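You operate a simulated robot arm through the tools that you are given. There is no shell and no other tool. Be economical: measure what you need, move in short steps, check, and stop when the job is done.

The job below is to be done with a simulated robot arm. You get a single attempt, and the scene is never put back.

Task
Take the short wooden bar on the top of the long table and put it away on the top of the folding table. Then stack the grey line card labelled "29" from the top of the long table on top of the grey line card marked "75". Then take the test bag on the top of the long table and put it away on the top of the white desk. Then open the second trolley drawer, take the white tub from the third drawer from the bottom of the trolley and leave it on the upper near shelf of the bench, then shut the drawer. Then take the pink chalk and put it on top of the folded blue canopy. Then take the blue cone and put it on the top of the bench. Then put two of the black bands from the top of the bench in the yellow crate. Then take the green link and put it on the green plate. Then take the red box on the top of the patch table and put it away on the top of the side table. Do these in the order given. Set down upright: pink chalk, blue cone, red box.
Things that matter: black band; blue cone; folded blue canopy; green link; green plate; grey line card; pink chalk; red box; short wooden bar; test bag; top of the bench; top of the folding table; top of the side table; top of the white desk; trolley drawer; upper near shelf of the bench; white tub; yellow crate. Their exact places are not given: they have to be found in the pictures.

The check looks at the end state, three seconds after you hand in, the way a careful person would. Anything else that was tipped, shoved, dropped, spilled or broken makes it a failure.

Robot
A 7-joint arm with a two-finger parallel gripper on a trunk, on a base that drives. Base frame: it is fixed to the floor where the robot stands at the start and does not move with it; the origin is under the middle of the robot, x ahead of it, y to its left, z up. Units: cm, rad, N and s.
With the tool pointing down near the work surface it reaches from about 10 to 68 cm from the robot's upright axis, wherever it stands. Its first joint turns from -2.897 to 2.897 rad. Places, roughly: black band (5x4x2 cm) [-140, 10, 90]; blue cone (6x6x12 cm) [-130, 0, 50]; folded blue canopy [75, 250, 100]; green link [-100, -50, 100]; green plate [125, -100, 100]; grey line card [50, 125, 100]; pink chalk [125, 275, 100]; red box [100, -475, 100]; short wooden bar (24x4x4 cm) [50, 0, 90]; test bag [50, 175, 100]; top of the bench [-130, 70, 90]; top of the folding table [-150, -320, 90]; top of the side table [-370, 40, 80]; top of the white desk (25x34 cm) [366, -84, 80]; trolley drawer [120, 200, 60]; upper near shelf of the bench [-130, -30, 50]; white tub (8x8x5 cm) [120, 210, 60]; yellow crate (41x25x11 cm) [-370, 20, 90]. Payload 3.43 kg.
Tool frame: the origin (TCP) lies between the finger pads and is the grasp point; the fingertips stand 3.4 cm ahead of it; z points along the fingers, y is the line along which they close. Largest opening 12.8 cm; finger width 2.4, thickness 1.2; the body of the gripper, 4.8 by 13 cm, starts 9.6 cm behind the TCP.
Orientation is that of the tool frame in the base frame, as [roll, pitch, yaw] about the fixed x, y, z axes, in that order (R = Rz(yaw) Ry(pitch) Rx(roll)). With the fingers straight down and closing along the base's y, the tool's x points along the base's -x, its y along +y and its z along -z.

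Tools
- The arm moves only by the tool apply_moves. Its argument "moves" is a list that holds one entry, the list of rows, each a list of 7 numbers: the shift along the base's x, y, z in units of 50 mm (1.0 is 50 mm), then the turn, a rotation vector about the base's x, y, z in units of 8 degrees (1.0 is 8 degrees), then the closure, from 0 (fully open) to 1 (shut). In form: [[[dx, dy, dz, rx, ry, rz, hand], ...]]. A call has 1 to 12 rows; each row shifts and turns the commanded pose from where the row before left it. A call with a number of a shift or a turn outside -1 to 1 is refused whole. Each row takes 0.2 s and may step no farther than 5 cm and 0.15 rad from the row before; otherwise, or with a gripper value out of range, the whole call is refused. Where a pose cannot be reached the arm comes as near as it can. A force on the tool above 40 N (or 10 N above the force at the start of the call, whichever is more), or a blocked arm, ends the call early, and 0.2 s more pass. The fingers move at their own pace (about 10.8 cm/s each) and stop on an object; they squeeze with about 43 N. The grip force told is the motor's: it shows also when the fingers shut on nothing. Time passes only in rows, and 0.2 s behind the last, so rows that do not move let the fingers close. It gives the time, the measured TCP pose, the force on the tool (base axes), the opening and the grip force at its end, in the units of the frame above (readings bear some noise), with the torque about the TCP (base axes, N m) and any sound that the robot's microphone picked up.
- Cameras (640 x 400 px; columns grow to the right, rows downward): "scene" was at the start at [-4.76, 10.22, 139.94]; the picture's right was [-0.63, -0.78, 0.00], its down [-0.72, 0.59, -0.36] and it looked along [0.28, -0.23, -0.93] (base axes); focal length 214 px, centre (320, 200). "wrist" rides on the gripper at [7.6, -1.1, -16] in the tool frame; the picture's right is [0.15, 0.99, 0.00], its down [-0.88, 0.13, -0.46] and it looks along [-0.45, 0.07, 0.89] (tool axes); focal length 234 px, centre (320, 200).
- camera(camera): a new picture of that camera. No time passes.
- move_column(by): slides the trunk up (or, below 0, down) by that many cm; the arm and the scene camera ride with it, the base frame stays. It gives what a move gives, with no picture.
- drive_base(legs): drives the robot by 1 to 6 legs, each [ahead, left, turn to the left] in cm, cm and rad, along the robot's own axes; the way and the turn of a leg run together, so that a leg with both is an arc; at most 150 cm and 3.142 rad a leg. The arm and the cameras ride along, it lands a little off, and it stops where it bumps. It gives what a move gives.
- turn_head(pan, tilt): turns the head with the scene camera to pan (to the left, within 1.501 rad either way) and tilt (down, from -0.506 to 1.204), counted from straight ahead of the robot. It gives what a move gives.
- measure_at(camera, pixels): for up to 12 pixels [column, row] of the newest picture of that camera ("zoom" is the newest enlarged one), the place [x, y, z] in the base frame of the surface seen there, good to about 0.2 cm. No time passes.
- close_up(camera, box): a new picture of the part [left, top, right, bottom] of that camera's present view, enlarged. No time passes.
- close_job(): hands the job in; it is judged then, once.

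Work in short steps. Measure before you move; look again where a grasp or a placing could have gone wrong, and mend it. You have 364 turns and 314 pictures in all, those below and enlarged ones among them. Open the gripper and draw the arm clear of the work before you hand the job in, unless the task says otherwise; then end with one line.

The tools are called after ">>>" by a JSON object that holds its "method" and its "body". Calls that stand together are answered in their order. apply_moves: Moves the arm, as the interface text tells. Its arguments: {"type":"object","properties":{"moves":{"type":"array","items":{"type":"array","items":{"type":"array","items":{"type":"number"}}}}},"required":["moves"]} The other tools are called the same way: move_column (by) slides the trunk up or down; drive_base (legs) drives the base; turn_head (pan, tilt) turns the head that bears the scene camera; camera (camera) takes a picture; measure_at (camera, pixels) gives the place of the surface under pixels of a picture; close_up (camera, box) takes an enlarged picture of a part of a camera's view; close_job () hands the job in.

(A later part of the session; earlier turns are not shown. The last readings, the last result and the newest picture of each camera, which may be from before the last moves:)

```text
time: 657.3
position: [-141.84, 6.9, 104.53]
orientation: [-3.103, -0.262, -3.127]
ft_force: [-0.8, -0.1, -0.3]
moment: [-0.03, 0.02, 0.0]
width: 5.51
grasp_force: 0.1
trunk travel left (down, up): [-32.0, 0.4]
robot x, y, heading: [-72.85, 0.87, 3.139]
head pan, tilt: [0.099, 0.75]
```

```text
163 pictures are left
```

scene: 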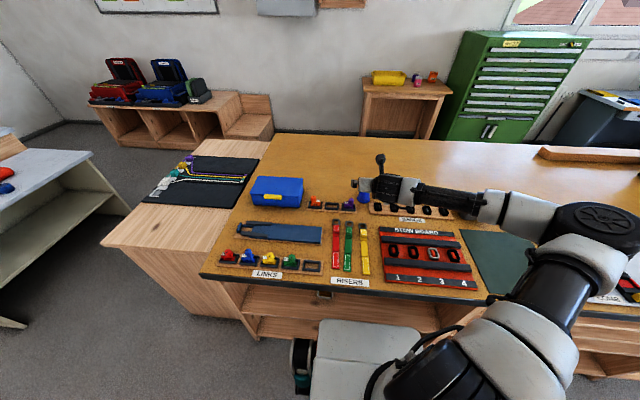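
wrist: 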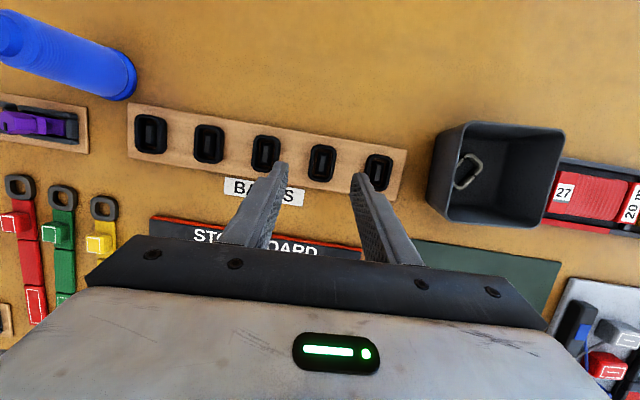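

I descend so the fingertips straddle band 4 (opening 5.5, neighbours 7 cm away).

>>> {"method": "apply_moves", "body": {"moves": [[[-0.08, 0.02, -0.6, 0.28, 0, 0, 0.57], [-0.08, 0.02, -0.6, 0, 0, 0, 0.57], [0, 0, -0.4, 0, 0, 0, 0.57]]]}}

>>> {"method": "camera", "body": {"camera": "wrist"}}

```text
time: 658.1
position: [-142.56, 7.28, 96.66]
orientation: [-3.141, -0.26, -3.119]
ft_force: [-0.1, -0.3, 0.0]
moment: [0.0, 0.01, 0.01]
width: 5.46
grasp_force: 0.1
trunk travel left (down, up): [-32.0, 0.4]
robot x, y, heading: [-72.78, 0.63, 3.144]
head pan, tilt: [0.099, 0.75]
```

```text
162 pictures are left
```

wrist: 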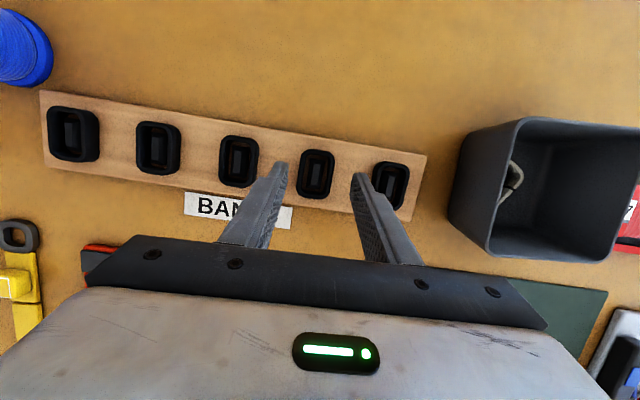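

Centred within 3 mm. I correct y, go down to 94.75 and close.

>>> {"method": "apply_moves", "body": {"moves": [[[0, -0.06, -0.25, 0, 0, 0, 0.57], [0, 0, -0.13, 0, 0, 0, 0.57], [0, 0, 0, 0, 0, 0, 0.7], [0, 0, 0, 0, 0, 0, 1], [0, 0, 0, 0, 0, 0, 1], [0, 0, 0, 0, 0, 0, 1]]]}}

>>> {"method": "camera", "body": {"camera": "wrist"}}

```text
time: 659.5
position: [-142.55, 7.14, 94.76]
orientation: [3.139, -0.262, -3.117]
ft_force: [0.4, -0.7, 0.3]
moment: [0.0, -0.01, 0.0]
width: 2.96
grasp_force: 43.1
trunk travel left (down, up): [-32.0, 0.4]
robot x, y, heading: [-72.76, 0.86, 3.141]
head pan, tilt: [0.099, 0.75]
```

```text
161 pictures are left
```

wrist: 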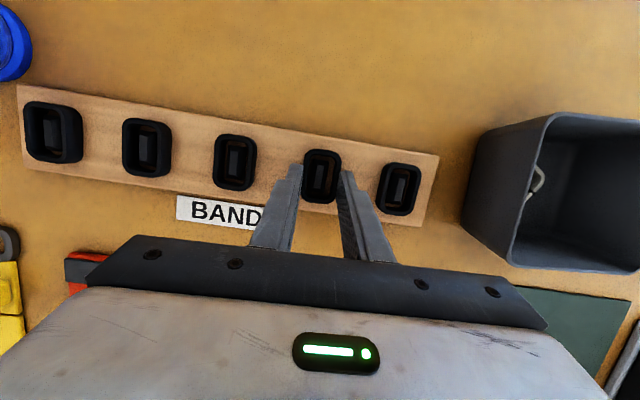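

Gripped (2.96 cm). Lift and check that it comes off its peg.

>>> {"method": "apply_moves", "body": {"moves": [[[0, 0, 0.2, 0, 0, 0, 1], [0, 0, 0.4, 0, 0, 0, 1], [0, 0, 0.5, 0, 0, 0, 1]]]}}

>>> {"method": "camera", "body": {"camera": "wrist"}}

```text
time: 660.3
position: [-142.56, 7.18, 100.34]
orientation: [3.141, -0.262, -3.117]
ft_force: [0.3, -0.3, -0.1]
moment: [0.02, -0.01, -0.01]
width: 2.98
grasp_force: 43.2
trunk travel left (down, up): [-32.0, 0.4]
robot x, y, heading: [-72.79, 0.83, 3.14]
head pan, tilt: [0.099, 0.75]
```

```text
160 pictures are left
```

wrist: 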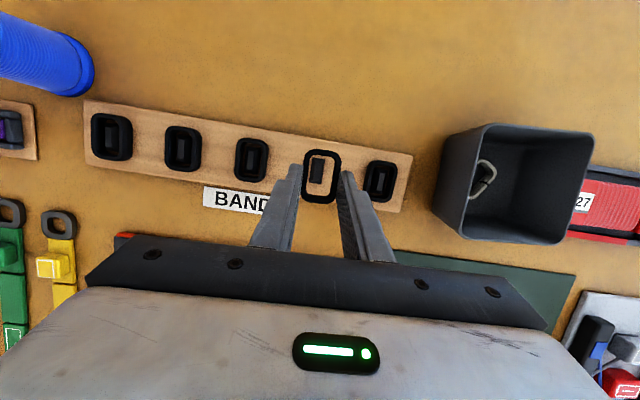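

Band 4 is free. I set it on top of band 3 (7.1 cm to -y) so as to carry both together.

>>> {"method": "apply_moves", "body": {"moves": [[[0, -0.71, 0, 0, 0, 0, 1], [0, -0.71, 0, 0, 0, 0, 1], [0, 0, -0.5, 0, 0, 0, 1], [0, 0, -0.2, 0, 0, 0, 1], [0, 0, 0, 0, 0, 0, 1]]]}}

>>> {"method": "close_up", "body": {"camera": "wrist", "box": [230, 100, 430, 230]}}

```text
time: 661.5
position: [-142.5, -0.42, 96.88]
orientation: [3.139, -0.262, -3.117]
ft_force: [0.1, -0.1, 0.5]
moment: [0.03, 0.02, -0.02]
width: 2.98
grasp_force: 42.6
trunk travel left (down, up): [-32.0, 0.4]
robot x, y, heading: [-72.84, 0.72, 3.137]
head pan, tilt: [0.099, 0.75]
```

```text
3.08 times, centred on (330, 165) of wrist
```

zoom: 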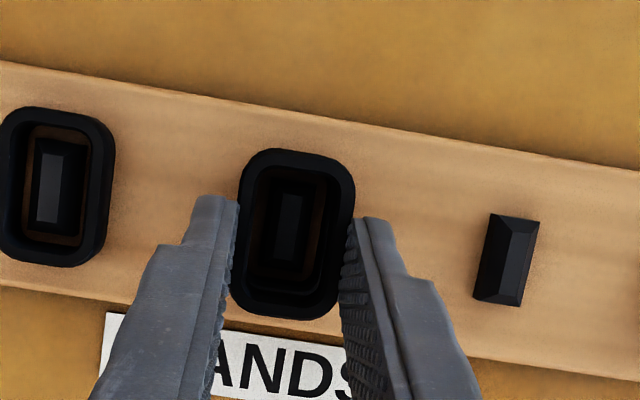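

Aligned over band 3. Lower to contact, open, go down over both, and close.

>>> {"method": "apply_moves", "body": {"moves": [[[0, 0.02, -0.08, 0, 0, 0, 1], [0, 0, -0.03, 0, 0, 0, 1], [0, 0, 0, 0, 0, 0, 0.7], [0, 0, 0, 0, 0, 0, 0.62], [0, 0, -0.15, 0, 0, 0, 0.62], [0, 0, -0.15, 0, 0, 0, 0.62], [0, 0, 0, 0, 0, 0, 0.62]]]}}

>>> {"method": "close_up", "body": {"camera": "wrist", "box": [230, 100, 430, 230]}}

```text
time: 663.1
position: [-142.4, 0.0, 94.74]
orientation: [3.139, -0.262, -3.119]
ft_force: [0.2, 0.5, -1.3]
moment: [0.0, 0.01, 0.02]
width: 4.85
grasp_force: 0.1
trunk travel left (down, up): [-32.0, 0.4]
robot x, y, heading: [-73.08, 0.73, 3.136]
head pan, tilt: [0.099, 0.75]
```

```text
3.08 times, centred on (330, 165) of wrist
```

zoom: 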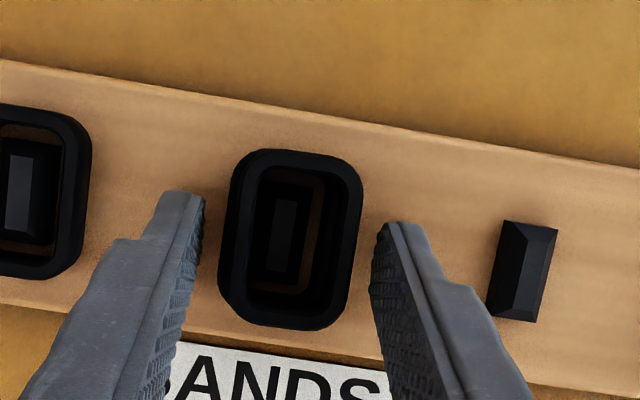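

Both rings are stacked between the fingers. Close and lift.

>>> {"method": "apply_moves", "body": {"moves": [[[0, 0, 0, 0, 0, 0, 0.75], [0, 0, 0, 0, 0, 0, 1], [0, 0, 0, 0, 0, 0, 1], [0, 0, 0, 0, 0, 0, 1]]]}}

>>> {"method": "apply_moves", "body": {"moves": [[[0, 0, 0.2, 0, 0, 0, 1], [0, 0, 0.4, 0, 0, 0, 1], [0, 0, 0.7, 0, 0, 0, 1], [0, 0, 0.7, 0, 0, 0, 1]]]}}

>>> {"method": "camera", "body": {"camera": "wrist"}}

```text
time: 664.1
position: [-142.44, 0.01, 94.85]
orientation: [3.141, -0.263, -3.119]
ft_force: [0.2, -2.5, 1.9]
moment: [-0.04, 0.05, 0.01]
width: 3.04
grasp_force: 43.4
trunk travel left (down, up): [-32.0, 0.4]
robot x, y, heading: [-72.81, 1.09, 3.142]
head pan, tilt: [0.099, 0.75]
```

```text
time: 665.1
position: [-142.8, 0.2, 104.91]
orientation: [3.138, -0.259, -3.118]
ft_force: [0.6, 0.4, -1.0]
moment: [0.01, 0.04, 0.02]
width: 3.04
grasp_force: 43.1
trunk travel left (down, up): [-32.0, 0.4]
robot x, y, heading: [-72.45, 0.76, 3.14]
head pan, tilt: [0.099, 0.75]
```

```text
157 pictures are left
```

wrist: 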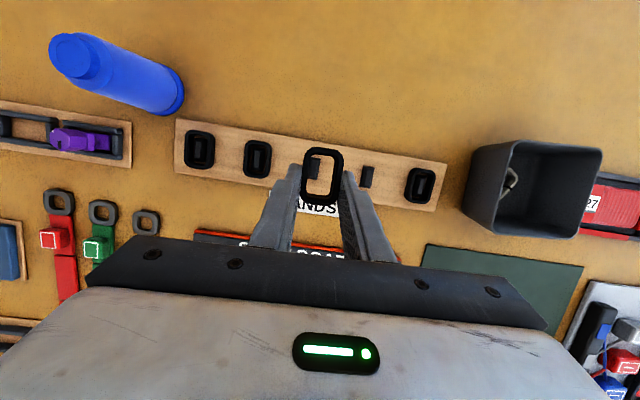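

Both seem lifted. I verify with the scene camera.

>>> {"method": "close_up", "body": {"camera": "scene", "box": [330, 130, 450, 230]}}

>>> {"method": "apply_moves", "body": {"moves": [[[0.8, 0, 0.4, 0, 0, 0, 1], [0.8, 0, 0.2, 0, 0, 0, 1], [0.8, 0, 0, 0, 0, 0, 1], [0.8, 0, 0, 0, 0, 0, 1], [0.8, 0, 0, 0, 0, 0, 1]]]}}

>>> {"method": "camera", "body": {"camera": "wrist"}}

>>> {"method": "turn_head", "body": {"pan": 0.5, "tilt": 0.4}}

>>> {"method": "camera", "body": {"camera": "scene"}}

```text
4.00 times, centred on (390, 180) of scene
```

zoom: 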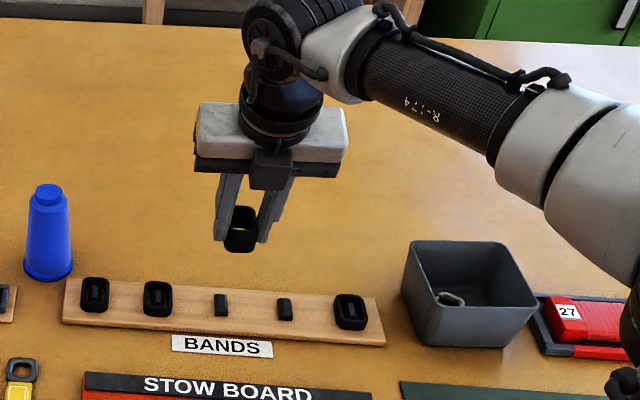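

```text
time: 666.3
position: [-122.49, -0.07, 107.78]
orientation: [3.141, -0.262, -3.12]
ft_force: [-0.5, 0.7, 0.2]
moment: [-0.01, -0.02, -0.01]
width: 3.05
grasp_force: 43.4
trunk travel left (down, up): [-32.0, 0.4]
robot x, y, heading: [-72.8, 0.98, 3.14]
head pan, tilt: [0.099, 0.75]
```

```text
155 pictures are left
```

wrist: 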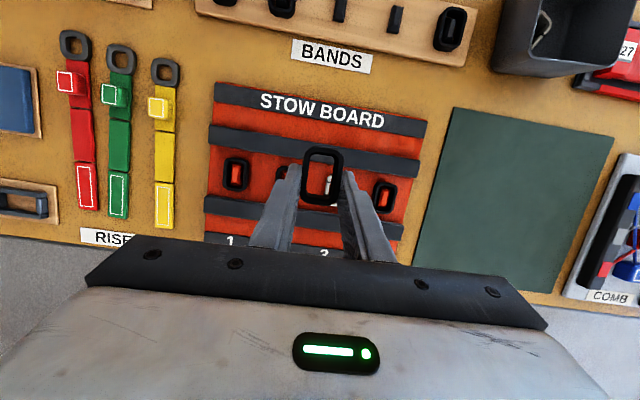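

```text
time: 667.1
position: [-122.6, 0.0, 107.85]
orientation: [-3.141, -0.262, -3.117]
ft_force: [-0.1, 0.3, 0.6]
moment: [0.02, 0.03, 0.02]
width: 3.06
grasp_force: 42.7
trunk travel left (down, up): [-32.0, 0.4]
robot x, y, heading: [-73.23, 0.96, 3.145]
head pan, tilt: [0.499, 0.4]
```

```text
154 pictures are left
```

scene: 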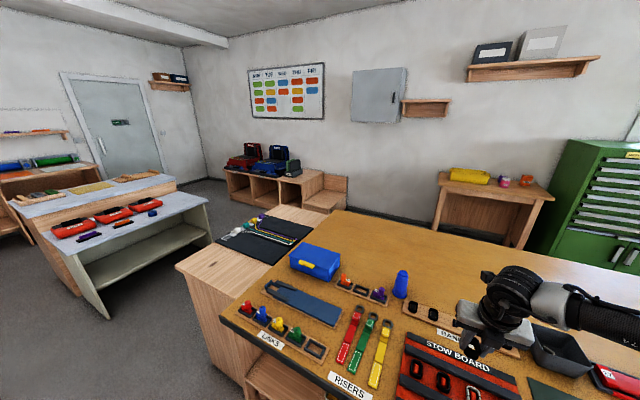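

Pegs 3 and 4 are bare; both bands are in hand. The yellow crate is on the small wooden table by the wall at (468,175). I measure the way there.

>>> {"method": "measure_at", "body": {"camera": "scene", "pixels": [[468, 178], [440, 175], [553, 195], [500, 185], [300, 205], [215, 225], [330, 190], [350, 205], [445, 235], [260, 190], [350, 150], [230, 180]]}}

>>> {"method": "close_up", "body": {"camera": "scene", "box": [420, 140, 580, 240]}}

```text
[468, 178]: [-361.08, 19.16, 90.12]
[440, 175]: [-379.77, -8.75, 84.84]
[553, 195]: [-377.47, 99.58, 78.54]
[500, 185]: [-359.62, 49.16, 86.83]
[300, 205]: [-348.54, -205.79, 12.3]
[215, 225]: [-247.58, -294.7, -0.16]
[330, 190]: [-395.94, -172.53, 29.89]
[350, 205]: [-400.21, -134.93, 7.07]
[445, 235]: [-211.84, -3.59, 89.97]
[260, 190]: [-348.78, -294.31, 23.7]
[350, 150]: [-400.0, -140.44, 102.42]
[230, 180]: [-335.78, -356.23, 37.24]
```

```text
4.00 times, centred on (500, 190) of scene
```

zoom: 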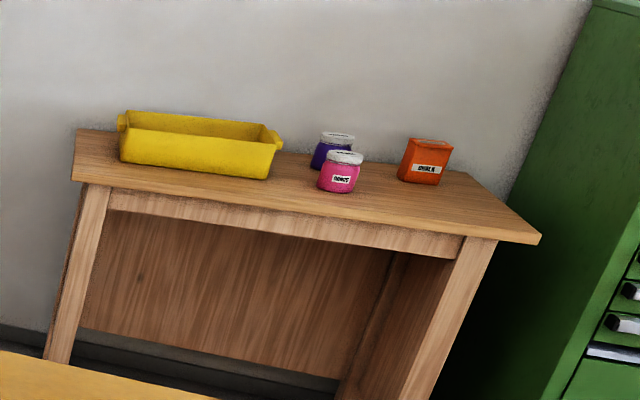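

Side table top ≈79 (x -350…-395, y -9…100); crate at about (-370,20). I back off, go left to y≈-181, and drive through the gap beside the bench.

>>> {"method": "drive_base", "body": {"legs": [[-25, 0, 0], [0, 150, 0], [0, 32, 0]]}}

>>> {"method": "turn_head", "body": {"pan": 0.0, "tilt": 0.5}}

>>> {"method": "camera", "body": {"camera": "scene"}}

```text
time: 686.2
position: [-96.03, -181.07, 107.91]
orientation: [3.139, -0.261, -3.098]
ft_force: [-0.2, 0.2, -0.1]
moment: [-0.01, -0.02, 0.02]
width: 3.05
grasp_force: 43.2
trunk travel left (down, up): [-32.0, 0.4]
robot x, y, heading: [-46.51, -179.33, -3.12]
head pan, tilt: [0.499, 0.4]
```

```text
time: 687.1
position: [-96.05, -181.11, 107.86]
orientation: [3.141, -0.262, -3.1]
ft_force: [0.2, 0.9, -0.1]
moment: [0.01, 0.01, -0.03]
width: 3.04
grasp_force: 43.1
trunk travel left (down, up): [-32.0, 0.4]
robot x, y, heading: [-46.25, -179.39, -3.12]
head pan, tilt: [0.0, 0.499]
```

```text
152 pictures are left
```

scene: 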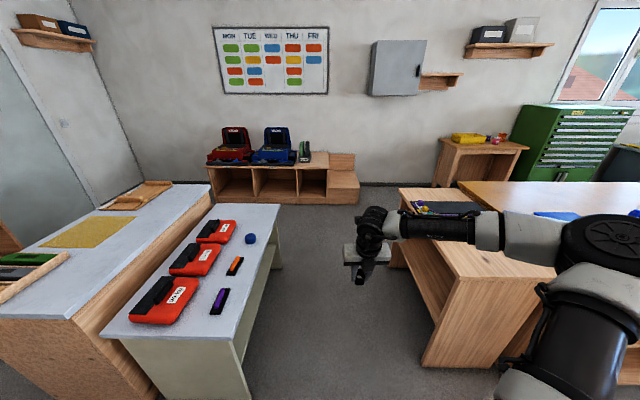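

>>> {"method": "measure_at", "body": {"camera": "scene", "pixels": [[278, 206], [235, 340], [425, 365], [402, 205], [400, 190], [340, 203], [370, 190], [455, 190], [250, 385], [520, 148]]}}

```text
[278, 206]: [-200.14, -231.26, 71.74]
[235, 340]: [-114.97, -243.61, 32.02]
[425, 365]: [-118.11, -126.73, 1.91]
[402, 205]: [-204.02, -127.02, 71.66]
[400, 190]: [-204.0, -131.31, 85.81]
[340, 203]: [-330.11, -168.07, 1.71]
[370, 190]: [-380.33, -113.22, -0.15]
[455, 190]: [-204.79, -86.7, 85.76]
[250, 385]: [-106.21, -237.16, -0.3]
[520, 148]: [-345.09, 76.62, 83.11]
```

The gap is 1 m wide, centred at y≈-181. I drive through to x≈-281 and then right, to face the side table.

>>> {"method": "drive_base", "body": {"legs": [[0, 0, -0.02], [150, 0, 0], [85, 0, 0], [0, -150, 0], [0, -47, 0]]}}

>>> {"method": "turn_head", "body": {"pan": 0.0, "tilt": 0.7}}

>>> {"method": "camera", "body": {"camera": "scene"}}

```text
time: 717.7
position: [-337.44, 11.26, 107.96]
orientation: [3.14, -0.261, -3.057]
ft_force: [-0.4, 0.0, -0.1]
moment: [0.0, 0.01, 0.01]
width: 3.05
grasp_force: 42.7
trunk travel left (down, up): [-32.0, 0.4]
robot x, y, heading: [-288.01, 15.02, -3.082]
head pan, tilt: [0.0, 0.499]
```

```text
time: 718.5
position: [-337.38, 11.22, 107.91]
orientation: [3.139, -0.262, -3.057]
ft_force: [0.3, -0.5, -0.5]
moment: [0.02, -0.02, 0.03]
width: 3.05
grasp_force: 42.7
trunk travel left (down, up): [-32.0, 0.4]
robot x, y, heading: [-287.73, 14.73, -3.085]
head pan, tilt: [0.0, 0.7]
```

```text
151 pictures are left
```

scene: 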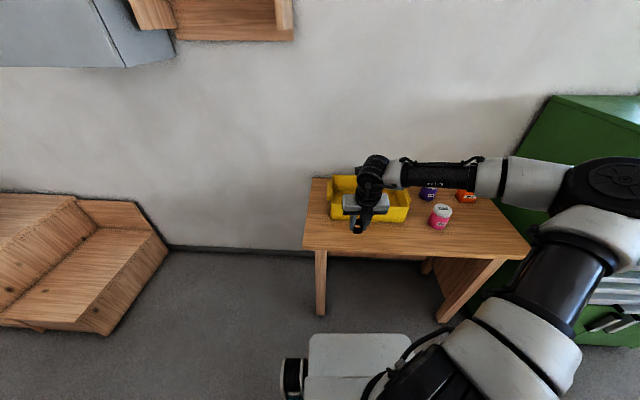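

Crate at (368,200). I measure its rim and floor with scene and wrist.

>>> {"method": "measure_at", "body": {"camera": "scene", "pixels": [[329, 183], [408, 198], [330, 210], [405, 215], [345, 195], [400, 200], [340, 190], [310, 240], [440, 215], [390, 215]]}}

>>> {"method": "camera", "body": {"camera": "wrist"}}

```text
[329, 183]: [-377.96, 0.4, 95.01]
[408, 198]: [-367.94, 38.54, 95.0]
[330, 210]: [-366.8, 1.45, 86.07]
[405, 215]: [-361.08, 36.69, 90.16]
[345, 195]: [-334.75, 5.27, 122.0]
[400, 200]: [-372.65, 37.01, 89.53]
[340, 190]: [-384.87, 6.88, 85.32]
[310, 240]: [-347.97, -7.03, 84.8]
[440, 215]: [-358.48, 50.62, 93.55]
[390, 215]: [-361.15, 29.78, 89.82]
```

```text
150 pictures are left
```

wrist: 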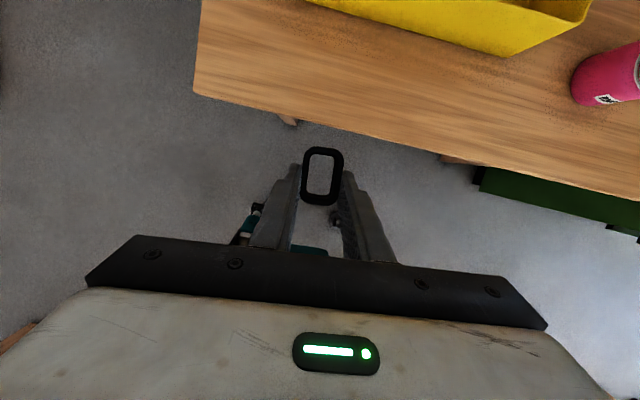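

Crate: rim z 95, x -361…-386, y 0…39, floor ≈85.5. I straighten and drive 21 cm nearer.

>>> {"method": "drive_base", "body": {"legs": [[0, 0, -0.057], [21, -4, 0]]}}

>>> {"method": "apply_moves", "body": {"moves": [[[-0.8, 0.05, 0.2, 0, 0, 0, 1], [-0.8, 0.05, 0, 0, 0, 0, 1], [-0.8, 0, 0, 0, 0, 0, 1]]]}}

>>> {"method": "camera", "body": {"camera": "wrist"}}

```text
time: 720.6
position: [-358.78, 17.88, 107.87]
orientation: [3.139, -0.26, -3.113]
ft_force: [0.4, -0.4, -0.6]
moment: [0.0, -0.01, -0.02]
width: 3.07
grasp_force: 42.8
trunk travel left (down, up): [-32.0, 0.4]
robot x, y, heading: [-308.94, 19.39, -3.137]
head pan, tilt: [0.0, 0.7]
```

```text
time: 721.4
position: [-370.85, 18.45, 108.84]
orientation: [3.14, -0.26, -3.112]
ft_force: [0.2, -0.1, 0.9]
moment: [0.0, -0.01, 0.03]
width: 3.04
grasp_force: 43.0
trunk travel left (down, up): [-32.0, 0.4]
robot x, y, heading: [-309.08, 18.89, -3.134]
head pan, tilt: [0.0, 0.7]
```

```text
149 pictures are left
```

wrist: 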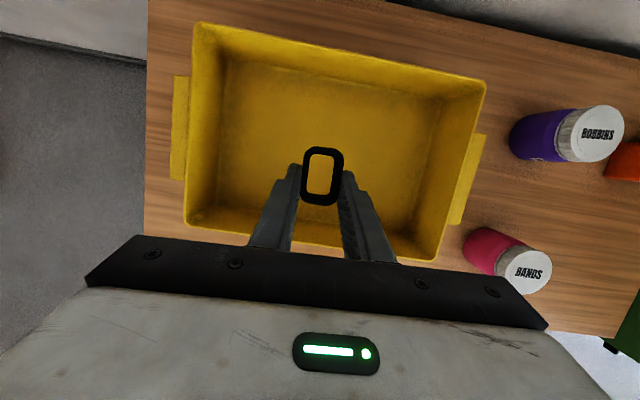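

The crate is empty and the bands are over it. Lower to just above the floor and open.

>>> {"method": "apply_moves", "body": {"moves": [[[-0.2, 0, -0.8, 0, 0, 0, 1], [0, 0, -0.8, 0, 0, 0, 1], [0, 0, -0.8, 0, 0, 0, 1], [0, 0, -0.8, 0, 0, 0, 1], [0, 0, -0.5, 0, 0, 0, 1], [0, 0, 0, 0, 0, 0, 0.6], [0, 0, 0, 0, 0, 0, 0.5], [0, 0, 0.6, 0, 0, 0, 0.5], [0, 0, 0.8, 0, 0, 0, 0.5], [0, 0, 0.9, 0, 0, 0, 0.5], [0.2, 0, 0.9, 0, 0, 0, 0.2]]]}}

>>> {"method": "camera", "body": {"camera": "wrist"}}

```text
time: 723.8
position: [-370.89, 18.26, 106.32]
orientation: [3.141, -0.26, -3.111]
ft_force: [0.1, 0.4, 0.8]
moment: [-0.02, 0.01, -0.02]
width: 10.24
grasp_force: 0.1
trunk travel left (down, up): [-32.0, 0.4]
robot x, y, heading: [-308.99, 19.09, -3.13]
head pan, tilt: [0.0, 0.7]
```

```text
148 pictures are left
```

wrist: 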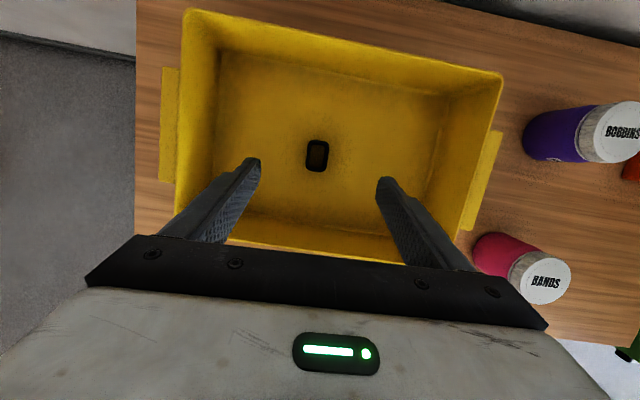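

>>> {"method": "close_up", "body": {"camera": "wrist", "box": [280, 120, 360, 190]}}

>>> {"method": "measure_at", "body": {"camera": "wrist", "pixels": [[310, 145], [317, 141], [300, 200], [326, 165]]}}

```text
5.71 times, centred on (320, 155) of wrist
```

zoom: 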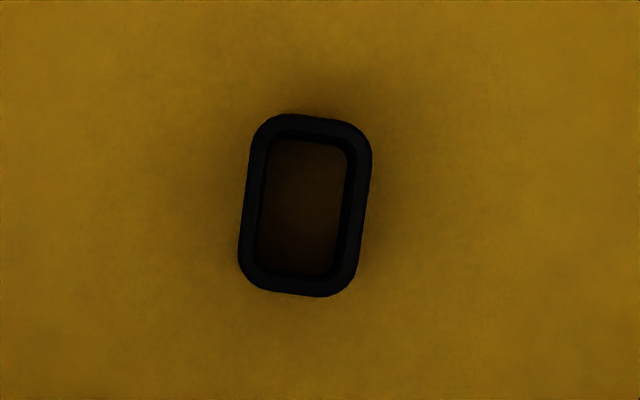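

```text
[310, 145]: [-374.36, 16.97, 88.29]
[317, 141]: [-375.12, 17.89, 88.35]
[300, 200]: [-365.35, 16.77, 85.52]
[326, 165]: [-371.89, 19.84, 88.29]
```

Both bands lie stacked in the crate (height 2.8 cm). Next the green link on the bench: I drive back the same way.

>>> {"method": "drive_base", "body": {"legs": [[-24, 0, 0], [0, 150, 0], [0, 50, 0], [-150, 0, 0], [-85, 0, 0]]}}

>>> {"method": "turn_head", "body": {"pan": -0.4, "tilt": 0.5}}

>>> {"method": "camera", "body": {"camera": "scene"}}

```text
time: 756.0
position: [-112.3, -185.7, 106.12]
orientation: [3.139, -0.26, -3.134]
ft_force: [0.1, 0.9, 1.5]
moment: [-0.02, 0.0, 0.03]
width: 10.23
grasp_force: 0.0
trunk travel left (down, up): [-32.0, 0.4]
robot x, y, heading: [-50.65, -186.53, 3.121]
head pan, tilt: [0.0, 0.7]
```

```text
time: 756.9
position: [-112.28, -185.79, 106.34]
orientation: [3.14, -0.261, -3.135]
ft_force: [-0.4, -1.0, -0.4]
moment: [-0.01, 0.01, 0.0]
width: 10.28
grasp_force: 0.2
trunk travel left (down, up): [-32.0, 0.4]
robot x, y, heading: [-50.44, -186.51, 3.123]
head pan, tilt: [-0.4, 0.499]
```

```text
146 pictures are left
```

scene: 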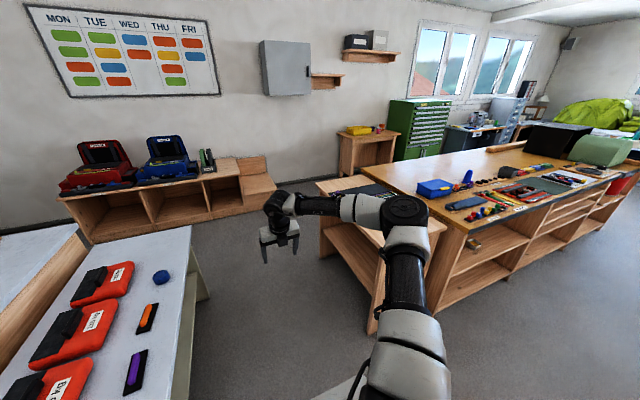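

I pull back from the block, then go right to y≈-30 in front of the links rack.

>>> {"method": "drive_base", "body": {"legs": [[-32, 0, 0.02], [0, -150, 0]]}}

>>> {"method": "apply_moves", "body": {"moves": [[[0.6, 0, 0.1, 0, -0.9, 0, 0], [0.6, 0, 0.1, 0, -0.96, 0, 0], [0.6, 0, 0, 0, 0, 0, 0], [0.4, 0, 0, 0, 0, 0, 0]]]}}

>>> {"method": "turn_head", "body": {"pan": 0, "tilt": 0.6}}

>>> {"method": "camera", "body": {"camera": "scene"}}

```text
time: 772.8
position: [-80.43, -40.68, 106.34]
orientation: [3.139, -0.262, -3.117]
ft_force: [-0.6, -1.3, 0.5]
moment: [0.03, 0.02, 0.02]
width: 10.23
grasp_force: 0.1
trunk travel left (down, up): [-32.0, 0.4]
robot x, y, heading: [-18.5, -40.11, -3.139]
head pan, tilt: [-0.4, 0.499]
```

```text
time: 773.8
position: [-69.47, -40.78, 107.22]
orientation: [-3.137, -0.001, -3.119]
ft_force: [0.9, -0.6, -1.0]
moment: [-0.01, 0.02, 0.02]
width: 12.79
grasp_force: 0.1
trunk travel left (down, up): [-32.0, 0.4]
robot x, y, heading: [-18.8, -40.57, -3.15]
head pan, tilt: [-0.4, 0.499]
```

```text
time: 774.7
position: [-69.54, -40.76, 107.23]
orientation: [-3.136, 0.0, -3.119]
ft_force: [0.8, -0.1, -0.6]
moment: [0.0, -0.02, -0.01]
width: 12.77
grasp_force: 0.1
trunk travel left (down, up): [-32.0, 0.4]
robot x, y, heading: [-18.49, -39.85, -3.144]
head pan, tilt: [0.0, 0.6]
```

```text
145 pictures are left
```

scene: 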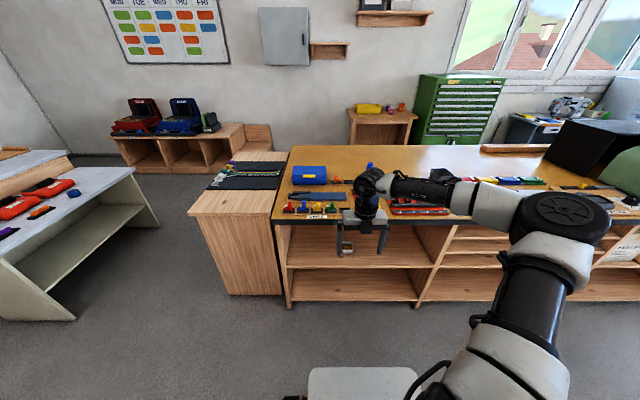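

I drive 40 cm ahead and 8 right; the hand then hangs over the links rack.

>>> {"method": "drive_base", "body": {"legs": [[40, -8, 0]]}}

>>> {"method": "camera", "body": {"camera": "wrist"}}

```text
time: 777.2
position: [-109.53, -32.59, 107.25]
orientation: [-3.137, -0.002, -3.118]
ft_force: [-1.0, -0.3, -0.2]
moment: [0.01, -0.01, 0.0]
width: 12.79
grasp_force: 0.0
trunk travel left (down, up): [-32.0, 0.4]
robot x, y, heading: [-58.6, -32.15, -3.143]
head pan, tilt: [0.0, 0.6]
```

```text
144 pictures are left
```

wrist: 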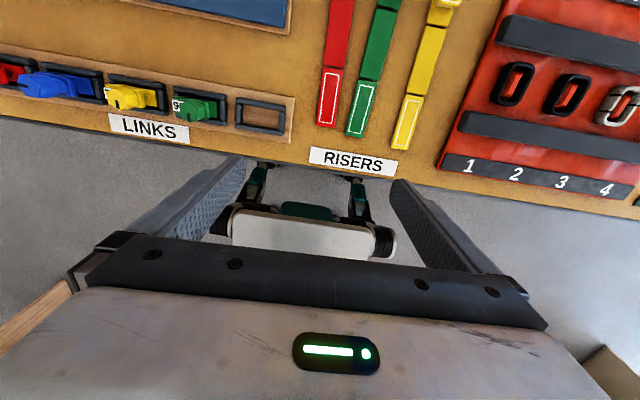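

>>> {"method": "close_up", "body": {"camera": "wrist", "box": [140, 70, 300, 150]}}

>>> {"method": "measure_at", "body": {"camera": "zoom", "pixels": [[240, 150], [190, 140], [290, 160], [150, 155], [320, 155], [235, 195], [330, 190], [160, 110], [315, 125], [470, 180], [60, 130], [440, 170]]}}

```text
4.00 times, centred on (220, 110) of wrist
```

zoom: 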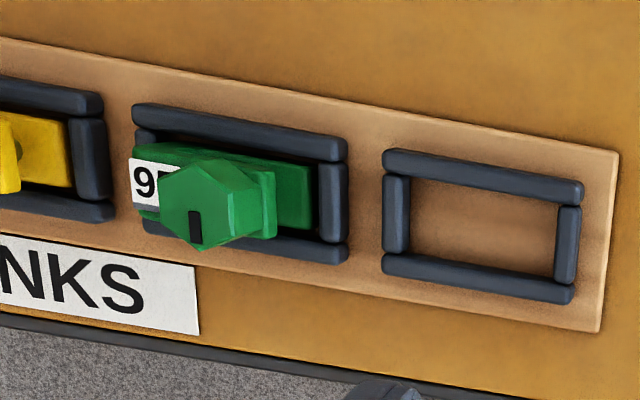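

```text
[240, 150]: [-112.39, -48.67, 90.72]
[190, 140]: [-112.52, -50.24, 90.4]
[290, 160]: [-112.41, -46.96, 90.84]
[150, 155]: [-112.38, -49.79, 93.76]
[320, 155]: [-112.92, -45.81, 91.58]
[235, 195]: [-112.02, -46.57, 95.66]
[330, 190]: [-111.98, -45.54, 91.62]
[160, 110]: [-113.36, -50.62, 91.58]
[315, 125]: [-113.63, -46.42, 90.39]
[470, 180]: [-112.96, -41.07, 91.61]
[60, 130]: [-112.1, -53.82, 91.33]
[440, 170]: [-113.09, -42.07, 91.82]
```

The green link sits near (-112,-48). I shift the base 15 cm left to bring the hand above it.

>>> {"method": "drive_base", "body": {"legs": [[0, 15, 0]]}}

>>> {"method": "close_up", "body": {"camera": "wrist", "box": [240, 60, 400, 160]}}

>>> {"method": "measure_at", "body": {"camera": "zoom", "pixels": [[320, 200], [300, 160], [340, 160], [280, 190], [360, 190], [320, 240], [260, 180], [380, 180], [300, 220], [340, 220], [320, 140], [320, 120]]}}

```text
time: 779.3
position: [-109.46, -47.53, 107.24]
orientation: [-3.136, -0.001, -3.118]
ft_force: [1.3, 0.0, 0.3]
moment: [-0.02, 0.0, -0.04]
width: 12.8
grasp_force: 0.0
trunk travel left (down, up): [-32.0, 0.4]
robot x, y, heading: [-58.59, -46.91, -3.141]
head pan, tilt: [0.0, 0.6]
```

```text
4.00 times, centred on (320, 110) of wrist
```

zoom: 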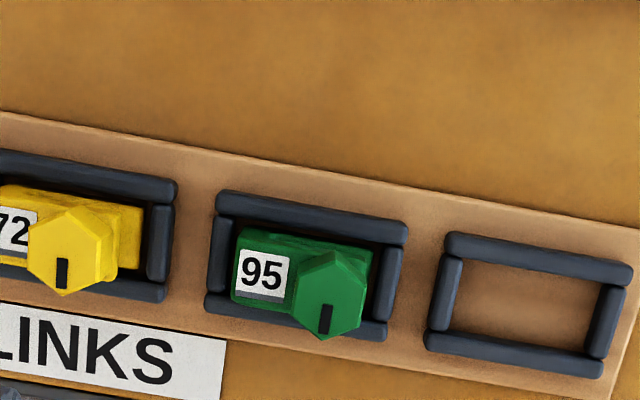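

```text
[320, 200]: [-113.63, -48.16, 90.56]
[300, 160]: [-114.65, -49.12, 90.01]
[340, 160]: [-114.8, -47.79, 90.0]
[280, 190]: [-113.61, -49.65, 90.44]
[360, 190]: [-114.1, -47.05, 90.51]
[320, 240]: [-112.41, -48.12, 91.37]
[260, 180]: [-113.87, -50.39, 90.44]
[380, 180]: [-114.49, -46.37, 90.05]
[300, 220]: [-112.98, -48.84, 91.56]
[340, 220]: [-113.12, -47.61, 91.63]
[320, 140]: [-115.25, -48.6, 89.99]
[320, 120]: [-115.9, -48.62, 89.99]
```

>>> {"method": "measure_at", "body": {"camera": "zoom", "pixels": [[262, 275], [245, 250], [360, 260], [330, 258], [335, 290], [325, 322], [300, 300], [362, 300], [245, 295], [330, 335], [400, 240], [215, 250]]}}

```text
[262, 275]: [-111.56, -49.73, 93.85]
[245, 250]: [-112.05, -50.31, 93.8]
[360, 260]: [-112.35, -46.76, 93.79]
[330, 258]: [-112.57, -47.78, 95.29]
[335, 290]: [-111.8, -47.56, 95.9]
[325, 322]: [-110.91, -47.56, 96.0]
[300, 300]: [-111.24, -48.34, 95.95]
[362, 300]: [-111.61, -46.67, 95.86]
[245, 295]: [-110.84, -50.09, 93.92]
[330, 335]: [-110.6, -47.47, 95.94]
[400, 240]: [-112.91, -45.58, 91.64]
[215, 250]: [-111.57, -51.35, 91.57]
```

Link: body z ≤93.85, y -50.4…-46.5, x -112.6…-110.7, knob to z 96. I grip it lengthwise (along y) with the tips just above the frame.

>>> {"method": "apply_moves", "body": {"moves": [[[-0.22, -0.09, -0.5, 0, 0, 0.3, 0.3], [-0.21, -0.09, -0.5, 0, 0, 0, 0.55], [0, 0, -0.6, 0, 0, 0, 0.59], [0, 0, -0.4, 0, 0, 0, 0.59]]]}}

>>> {"method": "camera", "body": {"camera": "wrist"}}

>>> {"method": "close_up", "body": {"camera": "scene", "box": [280, 130, 440, 250]}}

```text
time: 780.3
position: [-111.68, -48.42, 97.43]
orientation: [-3.136, 0.0, -3.077]
ft_force: [0.8, -0.4, 0.1]
moment: [0.01, -0.02, -0.02]
width: 5.23
grasp_force: 0.1
trunk travel left (down, up): [-32.0, 0.4]
robot x, y, heading: [-58.16, -47.17, -3.141]
head pan, tilt: [0.0, 0.6]
```

```text
141 pictures are left
```

wrist: 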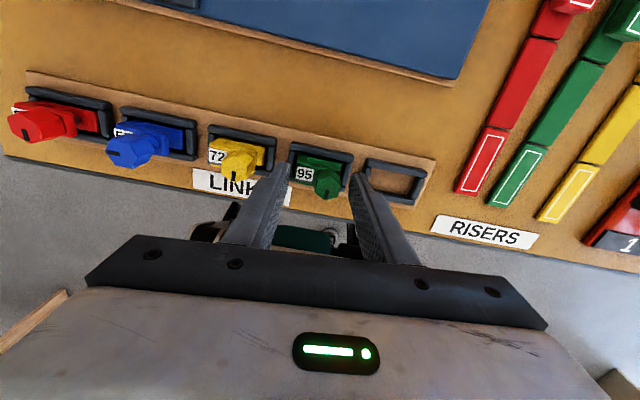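

```text
3.33 times, centred on (360, 190) of scene
```

zoom: 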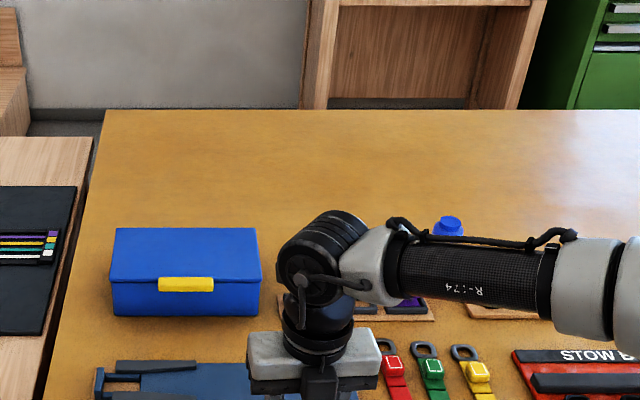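

Centred on the link; the rack's line suggests turning back ~3°. Then down to z 95.3 and close.

>>> {"method": "apply_moves", "body": {"moves": [[[0, 0, 0, 0, 0, -0.4, 0.59], [0, 0, -0.3, 0, 0, 0, 0.59], [0, 0, -0.12, 0, 0, 0, 0.59], [0, 0, 0, 0, 0, 0, 0.7], [0, 0, 0, 0, 0, 0, 1], [0, 0, 0, 0, 0, 0, 1], [0, 0, 0, 0, 0, 0, 1]]]}}

>>> {"method": "camera", "body": {"camera": "wrist"}}

```text
time: 781.9
position: [-111.66, -48.41, 95.22]
orientation: [-3.136, -0.001, -3.132]
ft_force: [-0.7, -4.6, 1.4]
moment: [-0.22, 0.0, -0.05]
width: 3.99
grasp_force: 43.6
trunk travel left (down, up): [-32.0, 0.4]
robot x, y, heading: [-58.4, -47.08, -3.14]
head pan, tilt: [0.0, 0.6]
```

```text
139 pictures are left
```

wrist: 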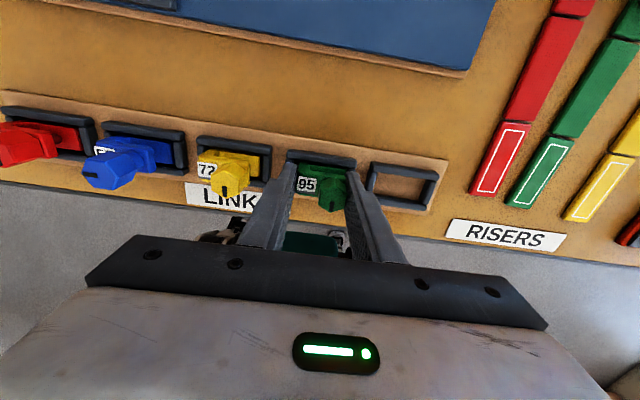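

Gripped at 3.99 cm. Lift and check.

>>> {"method": "apply_moves", "body": {"moves": [[[0, 0, 0.2, 0, 0, 0, 1], [0, 0, 0.4, 0, 0, 0, 1], [0, 0, 0.8, 0, 0, 0, 1], [0.3, 0, 0.8, 0, 0, 0, 1]]]}}

>>> {"method": "camera", "body": {"camera": "wrist"}}

```text
time: 782.9
position: [-110.11, -48.41, 106.32]
orientation: [-3.136, 0.0, -3.135]
ft_force: [-0.2, 0.1, -0.9]
moment: [-0.01, 0.02, 0.01]
width: 3.99
grasp_force: 42.8
trunk travel left (down, up): [-32.0, 0.4]
robot x, y, heading: [-58.34, -46.91, -3.138]
head pan, tilt: [0.0, 0.6]
```

```text
138 pictures are left
```

wrist: 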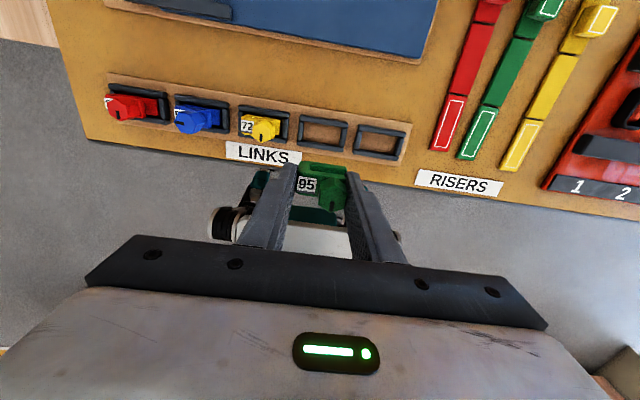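

The green link is held. I drive round the table's -y end to the far side, towards the green plate near (125,-100).

>>> {"method": "drive_base", "body": {"legs": [[-25, 0, 0], [0, 150, 0], [0, 88, 0], [-150, 0, 0], [-100, 0, 0], [0, -150, 0]]}}

>>> {"method": "turn_head", "body": {"pan": -0.2, "tilt": 0.5}}

>>> {"method": "camera", "body": {"camera": "scene"}}

```text
time: 833.5
position: [169.78, -141.04, 106.16]
orientation: [-3.137, -0.002, 3.12]
ft_force: [-0.3, -0.9, -1.3]
moment: [-0.02, 0.03, 0.0]
width: 4.0
grasp_force: 42.5
trunk travel left (down, up): [-32.0, 0.4]
robot x, y, heading: [221.36, -141.29, 3.113]
head pan, tilt: [0.0, 0.6]
```

```text
time: 834.3
position: [169.78, -141.03, 106.2]
orientation: [-3.136, -0.002, 3.121]
ft_force: [-0.5, -0.3, -2.3]
moment: [0.02, 0.01, 0.0]
width: 3.97
grasp_force: 42.3
trunk travel left (down, up): [-32.0, 0.4]
robot x, y, heading: [221.38, -141.19, 3.113]
head pan, tilt: [-0.201, 0.499]
```

```text
137 pictures are left
```

scene: 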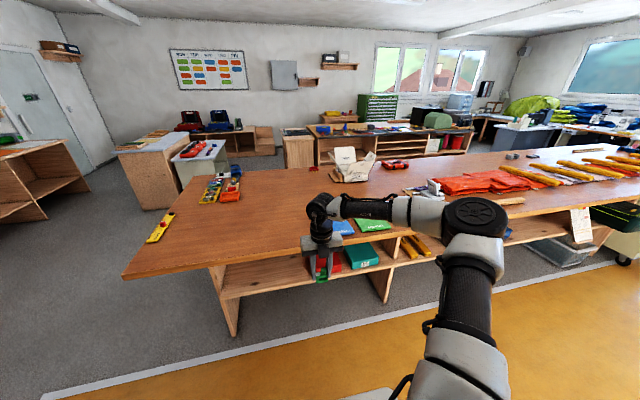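

>>> {"method": "close_up", "body": {"camera": "scene", "box": [290, 190, 440, 280]}}

>>> {"method": "measure_at", "body": {"camera": "zoom", "pixels": [[340, 145], [290, 140], [420, 160], [280, 175], [430, 175], [220, 165], [440, 195], [340, 160]]}}

```text
4.27 times, centred on (365, 235) of scene
```

zoom: 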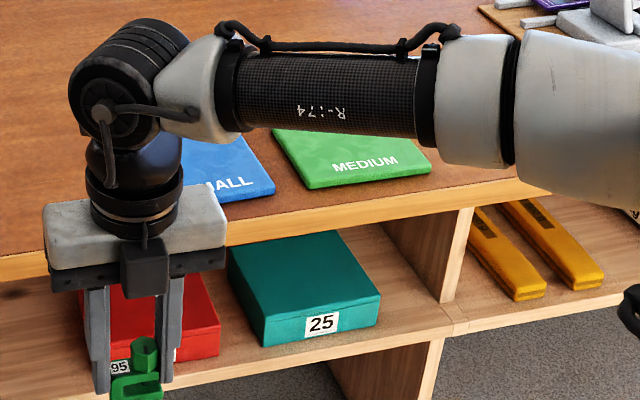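

```text
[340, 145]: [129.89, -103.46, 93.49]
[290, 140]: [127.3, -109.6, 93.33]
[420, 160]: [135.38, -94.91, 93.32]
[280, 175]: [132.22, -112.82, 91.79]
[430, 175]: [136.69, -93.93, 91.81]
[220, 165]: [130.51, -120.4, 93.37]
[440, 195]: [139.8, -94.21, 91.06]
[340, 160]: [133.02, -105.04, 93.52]
```

Green plate ("MEDIUM"): top z≈93.4, near edge x≈137, y -112…-94. I straighten, shift right 38 and go 34 ahead.

>>> {"method": "drive_base", "body": {"legs": [[0, 0, 0.028], [0, -38, 0], [34, 0, 0]]}}

>>> {"method": "camera", "body": {"camera": "wrist"}}

>>> {"method": "turn_head", "body": {"pan": 0, "tilt": 0.75}}

>>> {"method": "camera", "body": {"camera": "scene"}}

```text
time: 840.7
position: [136.08, -104.0, 106.22]
orientation: [-3.136, -0.002, -3.133]
ft_force: [-0.4, 0.0, -1.0]
moment: [0.04, -0.02, 0.01]
width: 3.98
grasp_force: 43.5
trunk travel left (down, up): [-32.0, 0.4]
robot x, y, heading: [187.36, -102.47, -3.142]
head pan, tilt: [-0.201, 0.499]
```

```text
135 pictures are left
```

wrist: 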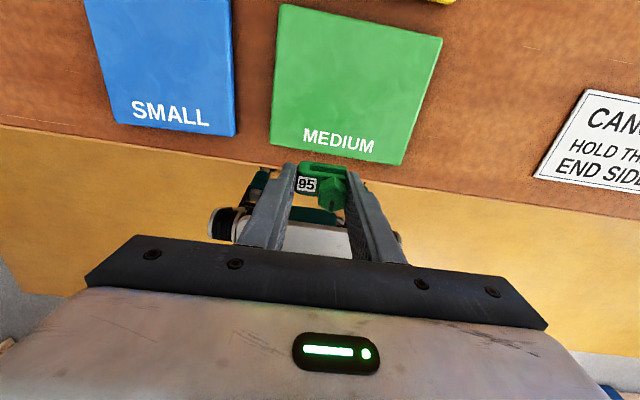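

```text
time: 841.5
position: [135.98, -103.95, 106.11]
orientation: [-3.136, -0.001, -3.133]
ft_force: [0.6, -0.3, -0.3]
moment: [-0.01, 0.0, -0.02]
width: 3.97
grasp_force: 42.9
trunk travel left (down, up): [-32.0, 0.4]
robot x, y, heading: [187.72, -102.56, -3.142]
head pan, tilt: [0.0, 0.75]
```

```text
134 pictures are left
```

scene: 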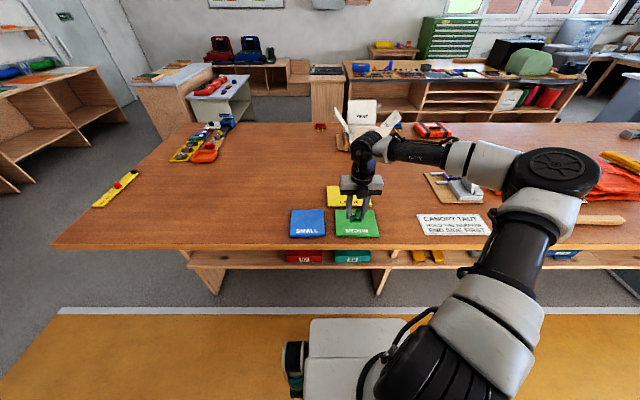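

>>> {"method": "measure_at", "body": {"camera": "wrist", "pixels": [[285, 8], [435, 38], [400, 160], [275, 142], [345, 85]]}}

```text
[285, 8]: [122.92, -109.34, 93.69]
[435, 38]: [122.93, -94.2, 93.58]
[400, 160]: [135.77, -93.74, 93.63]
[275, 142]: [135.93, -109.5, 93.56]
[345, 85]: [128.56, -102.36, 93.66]
```

Plate x 123–136, y -109…-94, z 93.6. I set the link at its centre.

>>> {"method": "apply_moves", "body": {"moves": [[[-0.65, 0.2, 0, 0, 0, 0, 1], [-0.65, 0.2, 0, 0, 0, 0, 1], [0, 0, -0.6, 0, 0, 0, 1], [0, 0, -0.5, 0, 0, 0, 1], [0, 0, -0.2, 0, 0, 0, 1], [0, 0, 0, 0, 0, 0, 1]]]}}

>>> {"method": "close_up", "body": {"camera": "scene", "box": [310, 150, 420, 250]}}

```text
time: 842.9
position: [129.57, -101.88, 99.53]
orientation: [-3.136, -0.004, -3.133]
ft_force: [0.6, 0.1, -2.2]
moment: [0.01, 0.01, -0.03]
width: 4.0
grasp_force: 42.8
trunk travel left (down, up): [-32.0, 0.4]
robot x, y, heading: [187.41, -102.69, -3.139]
head pan, tilt: [0.0, 0.75]
```

```text
4.00 times, centred on (365, 200) of scene
```

zoom: 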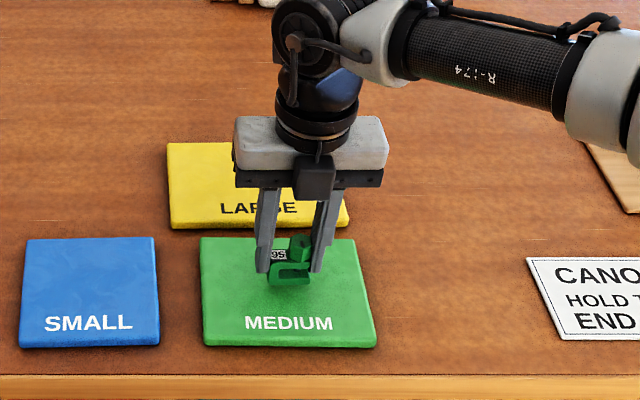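

I lower in small steps to contact.

>>> {"method": "apply_moves", "body": {"moves": [[[0, 0, -0.1, 0, 0, 0, 1], [0, 0, -0.08, 0, 0, 0, 1], [0, 0, -0.05, 0, 0, 0, 1], [0, 0, 0, 0, 0, 0, 1]]]}}

>>> {"method": "close_up", "body": {"camera": "scene", "box": [340, 190, 400, 240]}}

```text
time: 843.9
position: [129.42, -101.88, 98.5]
orientation: [-3.135, -0.003, -3.132]
ft_force: [-0.3, -0.3, -2.5]
moment: [0.01, 0.01, 0.01]
width: 3.98
grasp_force: 43.4
trunk travel left (down, up): [-32.0, 0.4]
robot x, y, heading: [187.89, -102.75, -3.143]
head pan, tilt: [0.0, 0.75]
```

```text
8.00 times, centred on (370, 215) of scene
```

zoom: 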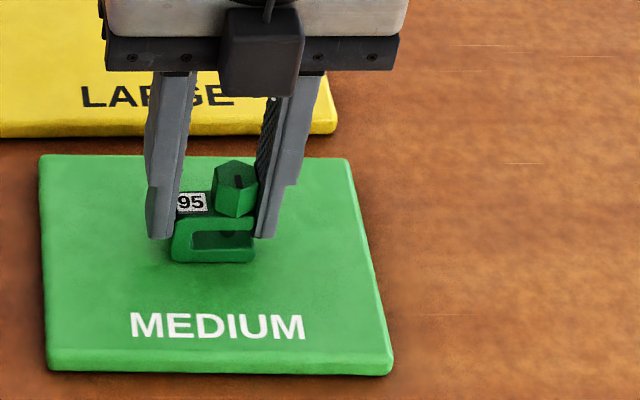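

>>> {"method": "apply_moves", "body": {"moves": [[[0, 0, -0.04, 0, 0, 0, 1], [0, 0, -0.04, 0, 0, 0, 1], [0, 0, -0.04, 0, 0, 0, 1], [0, 0, 0, 0, 0, 0, 1]]]}}

```text
time: 844.9
position: [129.42, -101.82, 98.19]
orientation: [-3.135, -0.009, -3.133]
ft_force: [0.7, 2.6, 38.5]
moment: [0.01, -0.1, 0.02]
width: 4.01
grasp_force: 43.1
trunk travel left (down, up): [-32.0, 0.4]
robot x, y, heading: [187.66, -102.64, -3.137]
head pan, tilt: [0.0, 0.75]
```

Firm contact (38 N). I relieve 2 mm, open and rise.

>>> {"method": "apply_moves", "body": {"moves": [[[0, 0, 0.04, 0, 0, 0, 1], [0, 0, 0, 0, 0, 0, 0.6], [0, 0, 0, 0, 0, 0, 0.5], [0, 0, 0.4, 0, 0, 0, 0.5], [0, 0, 0.8, 0, 0, 0, 0.3], [0.3, 0, 0.8, 0, 0, 0, 0], [0.8, 0, 0.3, 0, 0, 0, 0]]]}}

>>> {"method": "close_up", "body": {"camera": "scene", "box": [340, 180, 400, 240]}}

```text
time: 846.5
position: [135.15, -101.96, 109.51]
orientation: [-3.139, -0.001, -3.133]
ft_force: [-0.3, 0.5, -1.1]
moment: [0.03, -0.01, 0.03]
width: 12.82
grasp_force: 0.2
trunk travel left (down, up): [-32.0, 0.4]
robot x, y, heading: [187.91, -102.9, -3.144]
head pan, tilt: [0.0, 0.75]
```

```text
6.67 times, centred on (370, 210) of scene
```

zoom: 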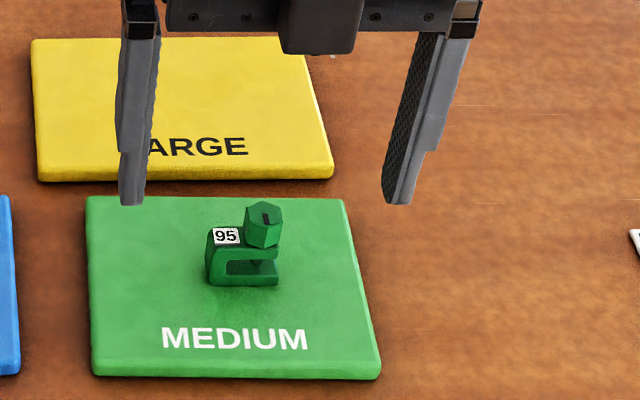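

The link stands on the green plate. Last: the red box on the patch table (y≈-475). I drive to (100,-300) and face that wall.

>>> {"method": "drive_base", "body": {"legs": [[-32, 0, 0], [0, 150, 0], [0, 50, 0], [115, 0, 0], [0, 0, 1.57]]}}

>>> {"method": "turn_head", "body": {"pan": 0, "tilt": 0.4}}

>>> {"method": "camera", "body": {"camera": "scene"}}

```text
time: 877.0
position: [105.44, -356.22, 109.41]
orientation: [-3.136, -0.002, -1.552]
ft_force: [0.0, 0.7, -0.4]
moment: [0.0, 0.01, -0.01]
width: 12.81
grasp_force: 0.0
trunk travel left (down, up): [-32.0, 0.4]
robot x, y, heading: [105.18, -303.44, -1.563]
head pan, tilt: [0.0, 0.75]
```

```text
time: 877.9
position: [105.4, -356.25, 109.68]
orientation: [-3.137, -0.001, -1.552]
ft_force: [0.4, 0.0, -0.4]
moment: [0.02, -0.01, 0.02]
width: 12.79
grasp_force: 0.2
trunk travel left (down, up): [-32.0, 0.4]
robot x, y, heading: [105.68, -303.44, -1.562]
head pan, tilt: [0.0, 0.4]
```

```text
130 pictures are left
```

scene: 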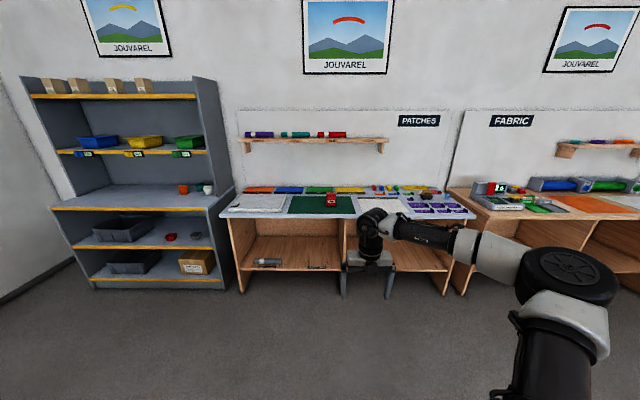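

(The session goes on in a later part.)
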